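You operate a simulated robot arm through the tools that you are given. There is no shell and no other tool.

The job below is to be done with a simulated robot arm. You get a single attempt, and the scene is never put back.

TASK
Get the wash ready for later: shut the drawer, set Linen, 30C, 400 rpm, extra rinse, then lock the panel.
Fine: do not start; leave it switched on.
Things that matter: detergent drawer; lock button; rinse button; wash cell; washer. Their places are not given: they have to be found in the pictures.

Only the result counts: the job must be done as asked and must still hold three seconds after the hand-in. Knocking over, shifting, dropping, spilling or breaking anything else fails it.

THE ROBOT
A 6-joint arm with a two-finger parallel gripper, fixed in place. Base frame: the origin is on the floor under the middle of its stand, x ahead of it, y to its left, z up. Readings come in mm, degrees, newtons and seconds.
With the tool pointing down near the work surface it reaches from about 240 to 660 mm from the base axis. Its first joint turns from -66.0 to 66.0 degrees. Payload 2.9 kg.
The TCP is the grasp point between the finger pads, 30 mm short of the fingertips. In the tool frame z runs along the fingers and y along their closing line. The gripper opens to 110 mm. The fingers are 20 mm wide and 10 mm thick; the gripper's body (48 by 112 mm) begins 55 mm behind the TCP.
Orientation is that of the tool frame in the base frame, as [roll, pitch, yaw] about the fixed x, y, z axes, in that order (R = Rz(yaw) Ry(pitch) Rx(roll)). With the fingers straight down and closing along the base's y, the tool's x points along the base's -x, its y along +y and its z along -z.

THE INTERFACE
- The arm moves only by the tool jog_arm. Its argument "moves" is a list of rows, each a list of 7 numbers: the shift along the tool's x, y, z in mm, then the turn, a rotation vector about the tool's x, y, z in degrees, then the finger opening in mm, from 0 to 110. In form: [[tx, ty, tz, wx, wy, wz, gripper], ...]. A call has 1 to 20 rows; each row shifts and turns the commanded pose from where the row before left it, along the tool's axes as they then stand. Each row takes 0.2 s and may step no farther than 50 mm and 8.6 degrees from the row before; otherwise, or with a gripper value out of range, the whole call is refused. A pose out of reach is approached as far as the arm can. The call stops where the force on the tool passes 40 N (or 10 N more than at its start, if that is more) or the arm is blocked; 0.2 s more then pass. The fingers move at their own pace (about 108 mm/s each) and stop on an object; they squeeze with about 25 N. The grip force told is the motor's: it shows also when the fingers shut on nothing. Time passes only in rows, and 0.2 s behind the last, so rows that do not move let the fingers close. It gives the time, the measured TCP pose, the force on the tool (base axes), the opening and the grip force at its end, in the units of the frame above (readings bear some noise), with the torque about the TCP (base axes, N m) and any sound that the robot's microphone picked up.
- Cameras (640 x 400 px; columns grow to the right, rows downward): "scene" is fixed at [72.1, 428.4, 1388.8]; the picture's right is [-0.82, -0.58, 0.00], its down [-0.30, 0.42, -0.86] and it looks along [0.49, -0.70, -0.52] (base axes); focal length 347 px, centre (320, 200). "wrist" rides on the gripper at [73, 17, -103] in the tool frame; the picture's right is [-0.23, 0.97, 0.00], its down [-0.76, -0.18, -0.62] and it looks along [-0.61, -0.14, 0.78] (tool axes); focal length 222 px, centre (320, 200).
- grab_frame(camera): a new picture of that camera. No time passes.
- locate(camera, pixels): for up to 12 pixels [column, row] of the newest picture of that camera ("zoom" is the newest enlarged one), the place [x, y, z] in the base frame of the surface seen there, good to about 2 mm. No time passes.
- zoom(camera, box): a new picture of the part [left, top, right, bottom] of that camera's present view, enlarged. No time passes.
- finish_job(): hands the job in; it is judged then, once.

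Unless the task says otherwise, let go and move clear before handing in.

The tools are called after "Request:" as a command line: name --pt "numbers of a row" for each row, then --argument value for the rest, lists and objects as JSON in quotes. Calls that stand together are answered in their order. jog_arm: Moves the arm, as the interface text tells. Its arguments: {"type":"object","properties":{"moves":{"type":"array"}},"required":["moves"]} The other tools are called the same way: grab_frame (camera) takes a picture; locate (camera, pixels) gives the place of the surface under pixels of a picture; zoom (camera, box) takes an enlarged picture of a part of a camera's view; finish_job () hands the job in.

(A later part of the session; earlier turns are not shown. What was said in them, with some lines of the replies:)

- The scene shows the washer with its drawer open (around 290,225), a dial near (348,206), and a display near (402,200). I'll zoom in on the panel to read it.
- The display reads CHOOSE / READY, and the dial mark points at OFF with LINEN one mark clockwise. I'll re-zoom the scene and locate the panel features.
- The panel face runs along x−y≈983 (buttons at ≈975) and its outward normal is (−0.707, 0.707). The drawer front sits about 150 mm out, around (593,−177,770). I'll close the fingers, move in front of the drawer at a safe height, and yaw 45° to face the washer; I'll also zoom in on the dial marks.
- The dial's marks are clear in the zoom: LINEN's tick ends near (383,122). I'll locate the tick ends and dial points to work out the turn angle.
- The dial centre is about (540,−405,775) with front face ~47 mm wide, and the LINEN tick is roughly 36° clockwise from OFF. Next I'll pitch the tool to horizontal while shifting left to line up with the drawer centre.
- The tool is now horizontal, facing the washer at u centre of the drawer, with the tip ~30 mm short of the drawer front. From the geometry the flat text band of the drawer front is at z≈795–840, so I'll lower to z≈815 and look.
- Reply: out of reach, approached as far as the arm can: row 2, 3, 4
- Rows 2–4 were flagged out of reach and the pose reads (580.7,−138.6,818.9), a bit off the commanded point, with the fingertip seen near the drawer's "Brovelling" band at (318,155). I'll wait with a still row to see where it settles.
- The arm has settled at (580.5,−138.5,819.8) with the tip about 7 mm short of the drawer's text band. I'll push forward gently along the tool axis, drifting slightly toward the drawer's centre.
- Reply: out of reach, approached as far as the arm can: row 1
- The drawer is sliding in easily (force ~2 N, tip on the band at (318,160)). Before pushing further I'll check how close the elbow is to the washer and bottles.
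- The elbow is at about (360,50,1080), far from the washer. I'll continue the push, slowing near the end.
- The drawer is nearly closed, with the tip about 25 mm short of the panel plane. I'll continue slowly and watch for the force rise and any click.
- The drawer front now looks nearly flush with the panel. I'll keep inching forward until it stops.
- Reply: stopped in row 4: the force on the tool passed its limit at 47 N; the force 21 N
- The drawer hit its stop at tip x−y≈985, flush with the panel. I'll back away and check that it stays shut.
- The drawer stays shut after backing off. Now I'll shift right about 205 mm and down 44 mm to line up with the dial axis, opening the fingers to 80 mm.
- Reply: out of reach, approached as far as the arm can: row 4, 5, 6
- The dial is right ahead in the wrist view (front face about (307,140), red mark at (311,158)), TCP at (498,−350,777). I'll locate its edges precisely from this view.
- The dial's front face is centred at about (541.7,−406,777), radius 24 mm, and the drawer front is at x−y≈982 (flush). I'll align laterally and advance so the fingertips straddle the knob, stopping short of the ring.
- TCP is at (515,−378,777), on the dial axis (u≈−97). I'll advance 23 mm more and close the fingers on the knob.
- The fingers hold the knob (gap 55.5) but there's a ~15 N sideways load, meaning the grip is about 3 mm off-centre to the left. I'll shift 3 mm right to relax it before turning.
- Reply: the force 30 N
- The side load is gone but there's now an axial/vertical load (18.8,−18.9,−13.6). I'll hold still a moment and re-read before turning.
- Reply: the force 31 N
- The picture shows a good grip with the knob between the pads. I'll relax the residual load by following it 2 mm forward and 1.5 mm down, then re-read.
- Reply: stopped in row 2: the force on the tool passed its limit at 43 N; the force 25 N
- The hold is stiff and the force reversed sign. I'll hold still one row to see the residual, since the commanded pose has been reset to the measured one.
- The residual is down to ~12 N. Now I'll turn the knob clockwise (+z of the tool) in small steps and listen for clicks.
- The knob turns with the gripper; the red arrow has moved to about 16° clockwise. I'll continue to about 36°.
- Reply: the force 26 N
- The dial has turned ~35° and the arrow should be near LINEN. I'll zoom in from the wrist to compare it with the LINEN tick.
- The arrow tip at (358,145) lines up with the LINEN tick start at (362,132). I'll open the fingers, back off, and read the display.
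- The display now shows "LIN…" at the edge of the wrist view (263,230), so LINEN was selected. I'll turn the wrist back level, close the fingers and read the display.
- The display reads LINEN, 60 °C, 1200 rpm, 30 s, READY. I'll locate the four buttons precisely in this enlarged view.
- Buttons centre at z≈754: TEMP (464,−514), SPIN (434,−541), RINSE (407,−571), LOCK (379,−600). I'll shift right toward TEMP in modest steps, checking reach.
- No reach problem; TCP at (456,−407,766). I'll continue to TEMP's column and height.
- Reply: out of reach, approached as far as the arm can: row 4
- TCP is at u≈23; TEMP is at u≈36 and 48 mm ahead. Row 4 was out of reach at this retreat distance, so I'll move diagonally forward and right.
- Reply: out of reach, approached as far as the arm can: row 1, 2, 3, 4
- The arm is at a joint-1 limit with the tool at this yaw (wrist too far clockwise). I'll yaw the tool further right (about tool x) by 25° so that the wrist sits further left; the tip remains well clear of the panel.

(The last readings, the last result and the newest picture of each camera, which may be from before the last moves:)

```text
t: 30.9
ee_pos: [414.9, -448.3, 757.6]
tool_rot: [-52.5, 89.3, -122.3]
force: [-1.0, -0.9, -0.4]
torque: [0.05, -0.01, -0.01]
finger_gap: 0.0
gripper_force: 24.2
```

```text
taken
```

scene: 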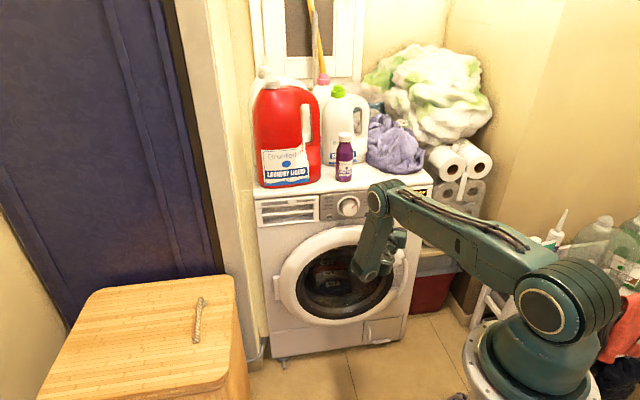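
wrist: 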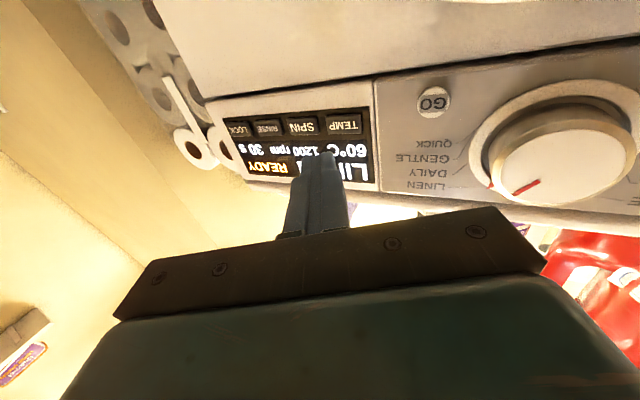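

The tool now points at azimuth −70°. I'll bring the fingertip's leading corner to about 10 mm in front of the TEMP button.

Request:
jog_arm --pt "0.9 2.2 10 0 0 0 0" --pt "0.9 2.2 10 0 0 0 0" --pt "0.9 2.2 10 0 0 0 0" --pt "0.9 2.2 9.7 0 0 0 0" --pt "0 0 0 0 0 0 0"

Request:
zoom --camera "wrist" --box '[190, 80, 430, 240]'

Request:
zoom --camera "scene" --box '[340, 180, 440, 240]'

```text
t: 32.1
ee_pos: [437.4, -483.1, 752.9]
tool_rot: [-53.3, 89.3, -123.0]
force: [-0.6, -0.8, -0.1]
torque: [-0.01, 0.0, 0.04]
finger_gap: 0.0
gripper_force: 24.7
```

```text
2.50 times, centred on (310, 160) of wrist
```

zoom: 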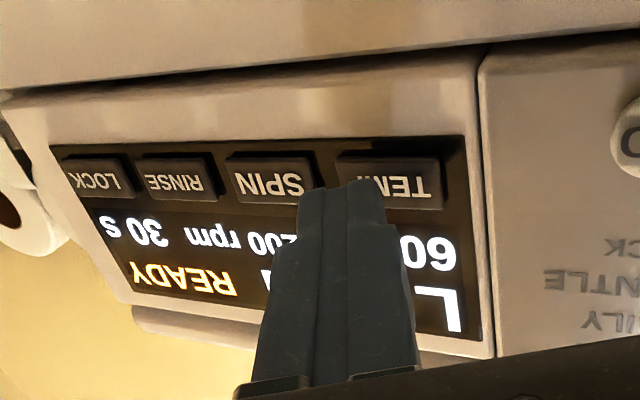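

```text
6.40 times, centred on (390, 210) of scene
```

zoom: 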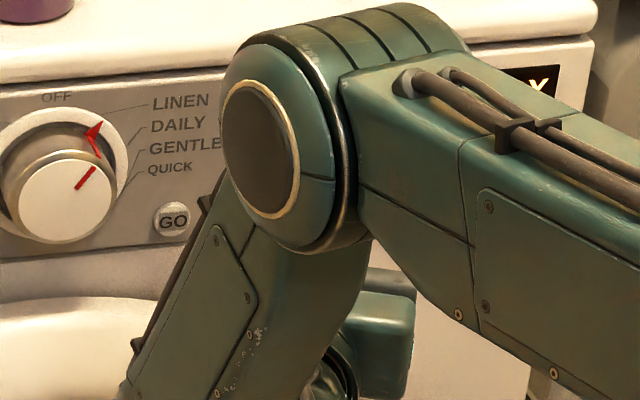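

The tip sits just in front of TEMP with the leading corner over the button, and the trailing corner hangs ~8 mm back from SPIN. I'll press along the panel normal in small steps.

Request:
jog_arm --pt "0 0.85 1.81 0 0 0 0" --pt "0 0.85 1.81 0 0 0 0" --pt "0 0.85 1.81 0 0 0 0" --pt "0 0.85 1.81 0 0 0 0"

Request:
zoom --camera "wrist" --box '[190, 80, 430, 240]'

```text
t: 33.1
ee_pos: [443.0, -488.7, 754.3]
tool_rot: [-52.4, 89.4, -122.3]
force: [0.2, -0.5, 0.3]
torque: [0.0, -0.03, 0.0]
finger_gap: 0.0
gripper_force: 25.4
```

```text
2.50 times, centred on (310, 160) of wrist
```

zoom: 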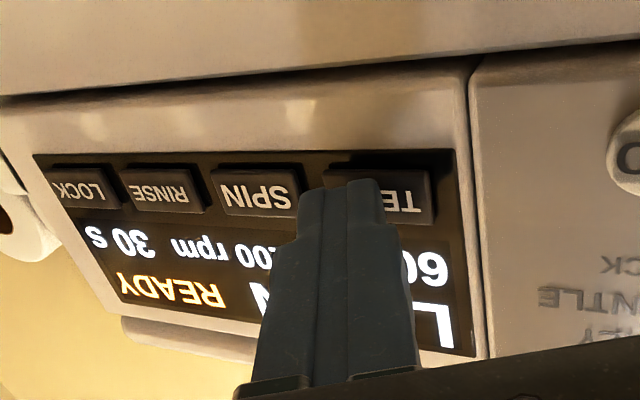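

No contact yet (forces ~0); the tip is about 1–2 mm from TEMP. I'll keep advancing in 1 mm steps.

Request:
jog_arm --pt "0 0.42 0.91 0 0 0 0" --pt "0 0.42 0.91 0 0 0 0" --pt "0 0.42 0.91 0 0 0 0"

Request:
zoom --camera "wrist" --box '[190, 80, 430, 240]'

```text
t: 34.0
ee_pos: [444.5, -489.2, 754.0]
tool_rot: [-52.8, 89.2, -122.4]
force: [0.2, 1.1, -0.9]
torque: [0.04, 0.03, 0.05]
finger_gap: 0.0
gripper_force: 25.0
```

```text
2.50 times, centred on (310, 160) of wrist
```

zoom: 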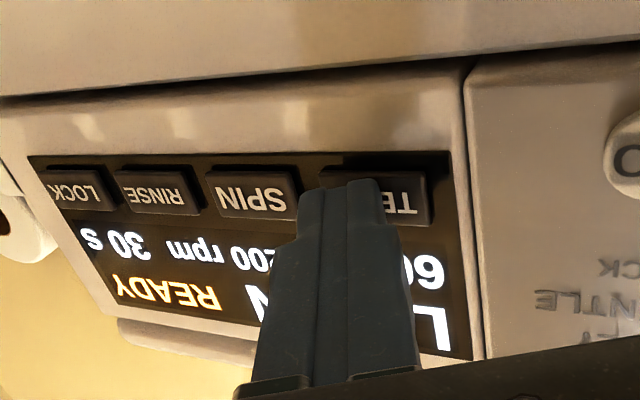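

Barely touching (≈1 N). I'll continue pressing in 1 mm steps until the button gives.

Request:
jog_arm --pt "0 0.42 0.91 0 0 0 0" --pt "0 0.42 0.91 0 0 0 0"

Request:
zoom --camera "wrist" --box '[190, 80, 430, 240]'

```text
t: 34.5
ee_pos: [444.9, -490.8, 754.8]
tool_rot: [-53.5, 89.3, -123.3]
force: [-1.7, 3.1, -0.2]
torque: [-0.04, -0.01, -0.01]
finger_gap: 0.2
gripper_force: 24.9
heard: click
```

```text
2.50 times, centred on (310, 160) of wrist
```

zoom: 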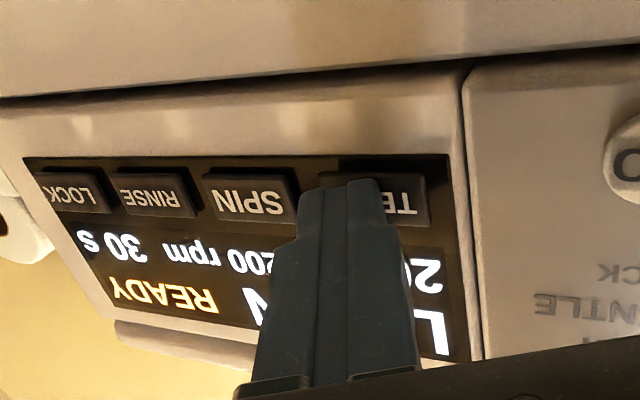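

Heard a click, and the temperature now begins with "2" (20 °C?). I'll back off 4 mm so the button releases and read the display.

Request:
jog_arm --pt "0 -0.85 -1.81 0 0 0 0" --pt "0 -0.85 -1.81 0 0 0 0"

Request:
zoom --camera "wrist" --box '[190, 80, 430, 240]'

```text
t: 35.1
ee_pos: [442.6, -489.4, 754.6]
tool_rot: [-51.5, 89.3, -121.3]
force: [-0.5, 0.2, 0.2]
torque: [-0.02, 0.0, -0.03]
finger_gap: 0.0
gripper_force: 25.1
```

```text
2.50 times, centred on (310, 160) of wrist
```

zoom: 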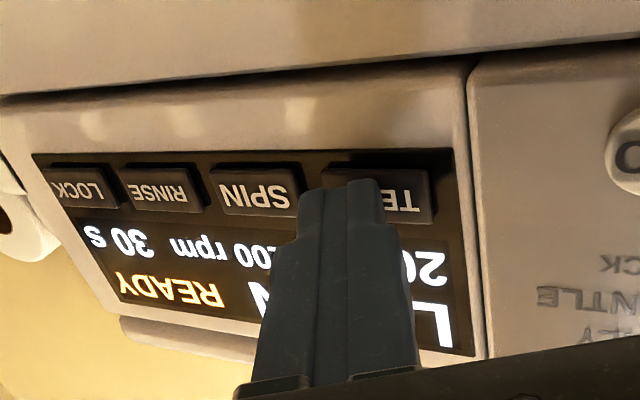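

It shows "20…". I'll press TEMP once more with the same stroke.

Request:
jog_arm --pt "0 0.64 1.36 0 0 0 0" --pt "0 0.64 1.36 0 0 0 0" --pt "0 0.42 0.91 0 0 0 0" --pt "0 0 0 0 0 0 0"

Request:
zoom --camera "wrist" --box '[190, 80, 430, 240]'

```text
t: 36.1
ee_pos: [445.6, -492.4, 753.0]
tool_rot: [-53.1, 89.3, -123.0]
force: [-1.7, 0.8, 0.5]
torque: [-0.01, 0.0, -0.03]
finger_gap: 0.2
gripper_force: 24.7
heard: click
```

```text
2.50 times, centred on (310, 160) of wrist
```

zoom: 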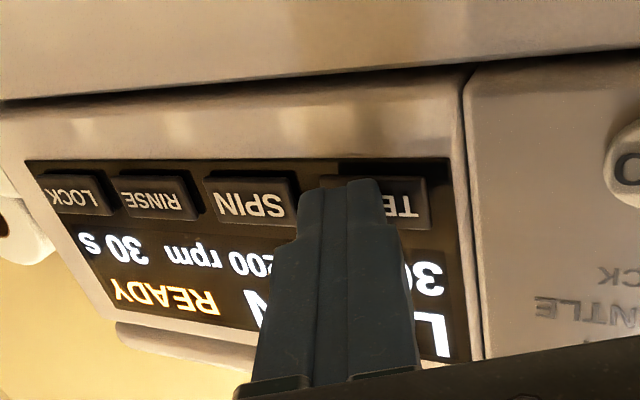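

TEMP is now 30. I'll back off and slide 40 mm right along the panel to SPIN.

Request:
jog_arm --pt "0 -1.7 -3.6 0 0 0 0" --pt "0 -1.7 -3.6 0 0 0 0" --pt "0 -9.06 4.23 0 0 0 0" --pt "0 -9.06 4.23 0 0 0 0" --pt "0 -9.06 4.23 0 0 0 0" --pt "0 -9.06 4.23 0 0 0 0" --pt "0 0 0 0 0 0 0"

Request:
zoom --camera "wrist" --box '[190, 80, 430, 240]'

```text
t: 37.8
ee_pos: [413.4, -515.3, 754.5]
tool_rot: [-50.8, 89.3, -120.7]
force: [-0.1, 0.1, -0.5]
torque: [-0.02, 0.03, -0.01]
finger_gap: 0.1
gripper_force: 25.1
```

```text
2.50 times, centred on (310, 160) of wrist
```

zoom: 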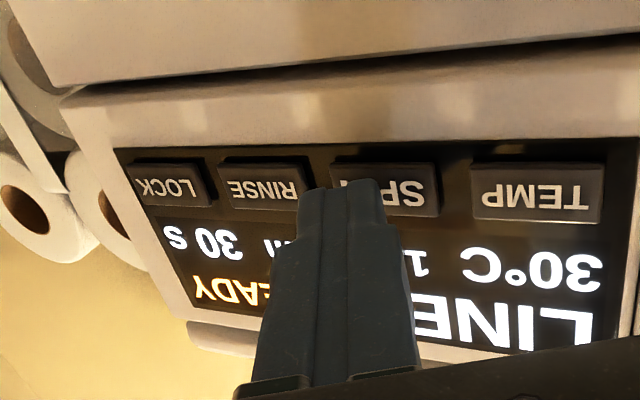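

The display shows LINEN 30 °C, and the tip is in front of SPIN. I'll press along the normal until it clicks.

Request:
jog_arm --pt "0 0.85 1.81 0 0 0 0" --pt "0 0.85 1.81 0 0 0 0" --pt "0 0.64 1.36 0 0 0 0" --pt "0 0.42 0.91 0 0 0 0" --pt "0 0 0 0 0 0 0"

Request:
zoom --camera "wrist" --box '[190, 80, 430, 240]'

```text
t: 39.0
ee_pos: [416.2, -519.3, 754.4]
tool_rot: [-51.8, 89.3, -121.7]
force: [-0.4, 0.3, -0.4]
torque: [-0.01, 0.01, 0.0]
finger_gap: 0.0
gripper_force: 24.5
```

```text
2.50 times, centred on (310, 160) of wrist
```

zoom: 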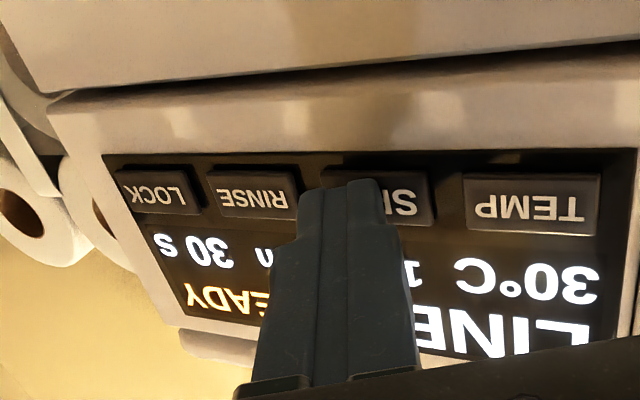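

No click yet; continuing with 1 mm steps.

Request:
jog_arm --pt "0 0.42 0.91 0 0 0 0" --pt "0 0.42 0.91 0 0 0 0" --pt "0 0 0 0 0 0 0"

Request:
zoom --camera "wrist" --box '[190, 80, 430, 240]'

```text
t: 39.8
ee_pos: [417.0, -520.8, 753.6]
tool_rot: [-54.3, 89.3, -124.1]
force: [-2.2, 4.7, 1.2]
torque: [-0.02, -0.02, 0.02]
finger_gap: 0.0
gripper_force: 24.8
heard: click
```

```text
2.50 times, centred on (310, 160) of wrist
```

zoom: 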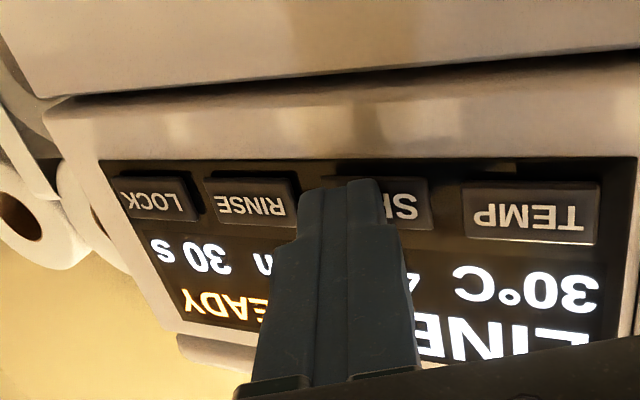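

Clicked; the speed's first digit changed (looks like a "4"). I'll back off and move over to the RINSE position, where the speed readout should become visible.

Request:
jog_arm --pt "0 -1.7 -3.6 0 0 0 0" --pt "0 -1.7 -3.6 0 0 0 0" --pt "0 -9.06 4.23 0 0 0 0" --pt "0 -9.06 4.23 0 0 0 0" --pt "0 -9.06 4.23 0 0 0 0" --pt "0 -9.06 4.23 0 0 0 0" --pt "0 0 0 0 0 0 0"

Request:
zoom --camera "wrist" --box '[220, 80, 460, 240]'

```text
t: 41.4
ee_pos: [383.4, -543.4, 754.1]
tool_rot: [-52.1, 89.3, -121.9]
force: [-0.2, -0.4, -0.2]
torque: [0.01, -0.01, -0.02]
finger_gap: 0.0
gripper_force: 25.0
```

```text
2.50 times, centred on (340, 160) of wrist
```

zoom: 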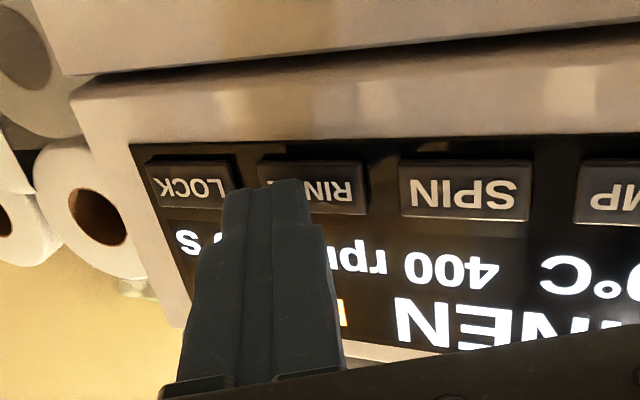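

The display shows 400 rpm. The tip is in front of RINSE, so I'll press it.

Request:
jog_arm --pt "0 0.85 1.81 0 0 0 0" --pt "0 0.85 1.81 0 0 0 0" --pt "0 0.64 1.36 0 0 0 0" --pt "0 0.42 0.91 0 0 0 0" --pt "0 0.42 0.91 0 0 0 0" --pt "0 0 0 0 0 0 0"

Request:
zoom --camera "wrist" --box '[220, 80, 460, 240]'

```text
t: 42.8
ee_pos: [389.5, -549.5, 754.9]
tool_rot: [-54.7, 89.2, -124.6]
force: [-4.2, 1.9, -0.2]
torque: [0.01, 0.02, 0.0]
finger_gap: 0.3
gripper_force: 24.6
heard: click
```

```text
2.50 times, centred on (340, 160) of wrist
```

zoom: 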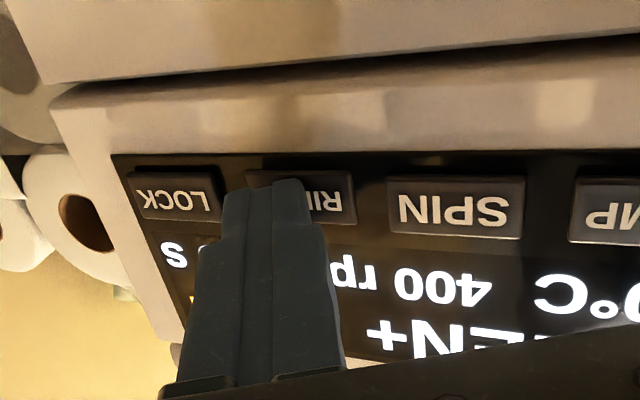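

Clicked, and the display now reads "LINEN+" (extra rinse). I'll back off and move 40 mm right to LOCK.

Request:
jog_arm --pt "0 -1.7 -3.6 0 0 0 0" --pt "0 -1.7 -3.6 0 0 0 0" --pt "0 -9.06 4.23 0 0 0 0" --pt "0 -9.06 4.23 0 0 0 0" --pt "0 -9.06 4.23 0 0 0 0" --pt "0 -9.06 4.23 0 0 0 0" --pt "0 0 0 0 0 0 0"

Request:
grab_frame --camera "wrist"

Request:
zoom --camera "wrist" --box '[240, 80, 540, 240]'

```text
t: 44.4
ee_pos: [352.4, -572.1, 755.4]
tool_rot: [-51.6, 89.3, -121.4]
force: [-0.4, -0.2, 0.8]
torque: [-0.03, 0.02, -0.03]
finger_gap: 0.1
gripper_force: 25.0
```

```text
taken
```

wrist: 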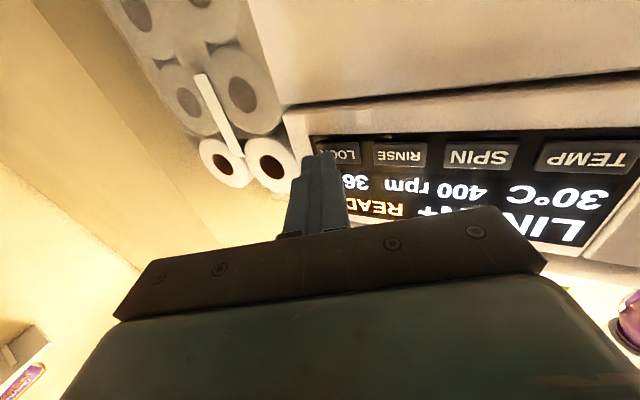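

```text
2.13 times, centred on (390, 160) of wrist
```

zoom: 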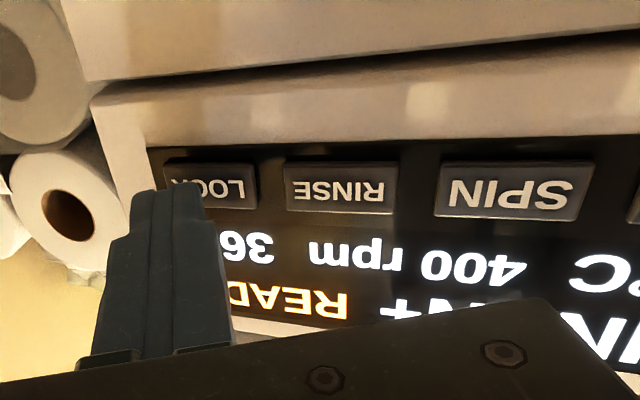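

The display shows LINEN+ 30 °C 400 rpm 36 s READY, and the tip is in front of LOCK. I'll nudge 2 mm left and press until it clicks.

Request:
jog_arm --pt "0 1.8 -0.85 0 0 0 0" --pt "0 0.85 1.81 0 0 0 0" --pt "0 0.85 1.81 0 0 0 0" --pt "0 0.85 1.81 0 0 0 0" --pt "0 0.42 0.91 0 0 0 0" --pt "0 0.42 0.91 0 0 0 0" --pt "0 0 0 0 0 0 0"

Request:
zoom --camera "wrist" --box '[240, 80, 540, 240]'

```text
t: 46.0
ee_pos: [361.9, -575.7, 755.9]
tool_rot: [-54.4, 89.3, -124.1]
force: [-2.2, 1.5, 0.8]
torque: [0.0, -0.01, -0.05]
finger_gap: 0.3
gripper_force: 25.2
heard: click
```

```text
2.13 times, centred on (390, 160) of wrist
```

zoom: 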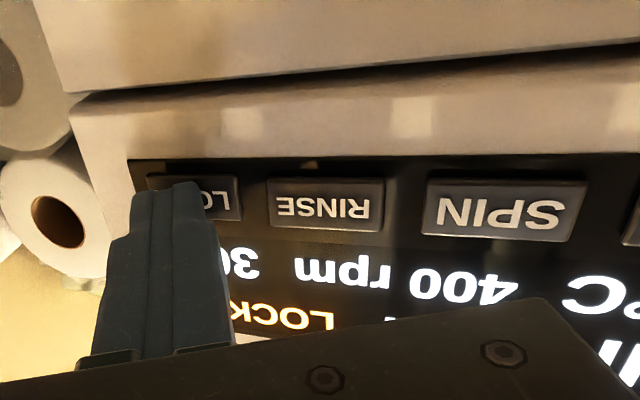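

Clicked, and the status now reads "LOCK…" in orange. I'll release and back away to read the whole display.

Request:
jog_arm --pt "0 -1.7 -3.6 0 0 0 0" --pt "0 -1.7 -3.6 0 0 0 0" --pt "0 -4.2 -9 0 0 0 0" --pt "0 -4.2 -9 0 0 0 0" --pt "0 -4.2 -9 0 0 0 0" --pt "0 0 0 0 0 0 0"

Request:
grab_frame --camera "wrist"

Request:
zoom --camera "scene" --box '[325, 180, 435, 240]'

```text
t: 47.4
ee_pos: [335.7, -550.0, 757.1]
tool_rot: [-50.5, 89.3, -120.3]
force: [0.4, -0.4, -0.4]
torque: [-0.01, -0.04, 0.0]
finger_gap: 0.1
gripper_force: 25.3
```

```text
taken
```

wrist: 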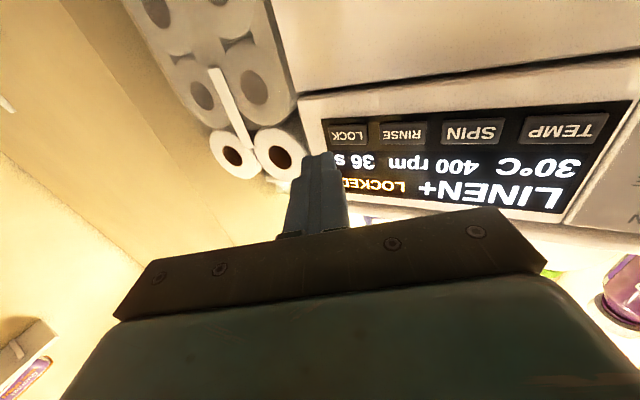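

```text
5.82 times, centred on (380, 210) of scene
```

zoom: 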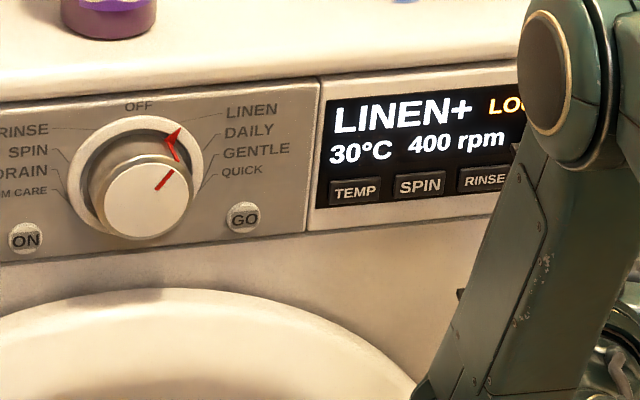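

The display reads LINEN+ 30 °C 400 rpm LOCKED. I'll retreat further to be clear and take a final look at the whole scene, including the drawer.

Request:
jog_arm --pt "0 0 -15 0 0 0 0" --pt "0 0 -15 0 0 0 0" --pt "0 0 -15 0 0 0 0" --pt "0 0 -15 0 0 0 0" --pt "0 0 0 0 0 0 0" --pt "0 0 0 0 0 0 0" --pt "0 0 0 0 0 0 0"

Request:
grab_frame --camera "scene"

Request:
grab_frame --camera "wrist"

Request:
zoom --camera "scene" --box '[245, 175, 445, 285]'

```text
t: 49.0
ee_pos: [326.7, -512.4, 752.5]
tool_rot: [-58.4, 89.4, -128.1]
force: [0.8, 0.3, -0.2]
torque: [0.01, 0.02, -0.01]
finger_gap: 0.0
gripper_force: 24.6
out of reach, approached as far as the arm can: row 3, 4
```

```text
taken
```

scene: 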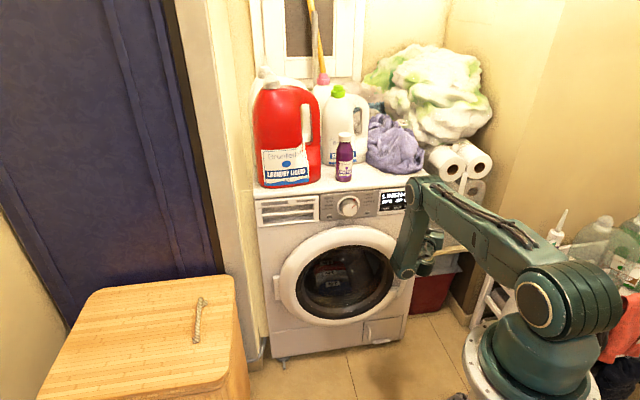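

```text
taken
```

wrist: 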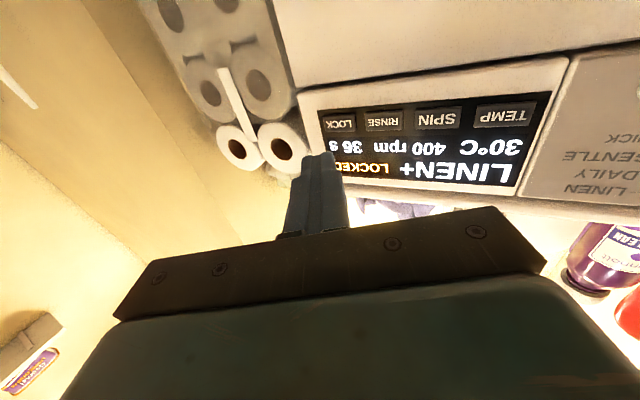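

```text
3.20 times, centred on (345, 230) of scene
```

zoom: 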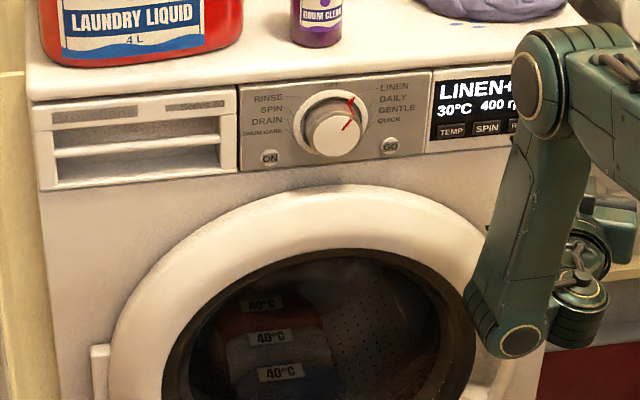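

The drawer looks shut and the display holds LINEN+ 30 °C 400 rpm LOCKED. I'll check that the drawer front is flush along its whole width before handing in.

Request:
locate --camera "zoom" --pixels '[[45, 115], [230, 108], [45, 180], [230, 165], [250, 100], [250, 165], [135, 145], [30, 200], [130, 215]]'

```text
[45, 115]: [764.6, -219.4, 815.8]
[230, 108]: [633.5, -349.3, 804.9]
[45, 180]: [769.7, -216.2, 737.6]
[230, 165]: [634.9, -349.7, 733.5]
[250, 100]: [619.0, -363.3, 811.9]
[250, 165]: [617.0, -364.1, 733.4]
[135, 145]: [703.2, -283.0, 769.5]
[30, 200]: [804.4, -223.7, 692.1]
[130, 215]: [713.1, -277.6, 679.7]
```

The drawer front is at x−y≈983–986, level with the panel (≈982). The panel shows LINEN+, 30 °C, 400 rpm, LOCKED, still on and not started, and the gripper is clear, so I'm handing in.

Request:
finish_job

```text
The job is handed in.
```

The wash is set up as you asked. I've handed the job in, but no verdict has come back yet.

- **Drawer:** it's pushed fully shut. Its front sits level with the panel and it stayed closed after I backed away.
- **Programme:** the dial is on Linen, and the display reads LINEN+, 30°C, 400 rpm. The "+" appeared when I pressed the rinse button, so I took it to mean extra rinse.
- **Lock:** I pressed the lock button once, and the display now shows LOCKED.
- **Power:** the machine is still on and has not been started. I didn't touch the ON or GO buttons.

I saw nothing else knocked or moved, and the gripper is clear of the washer.
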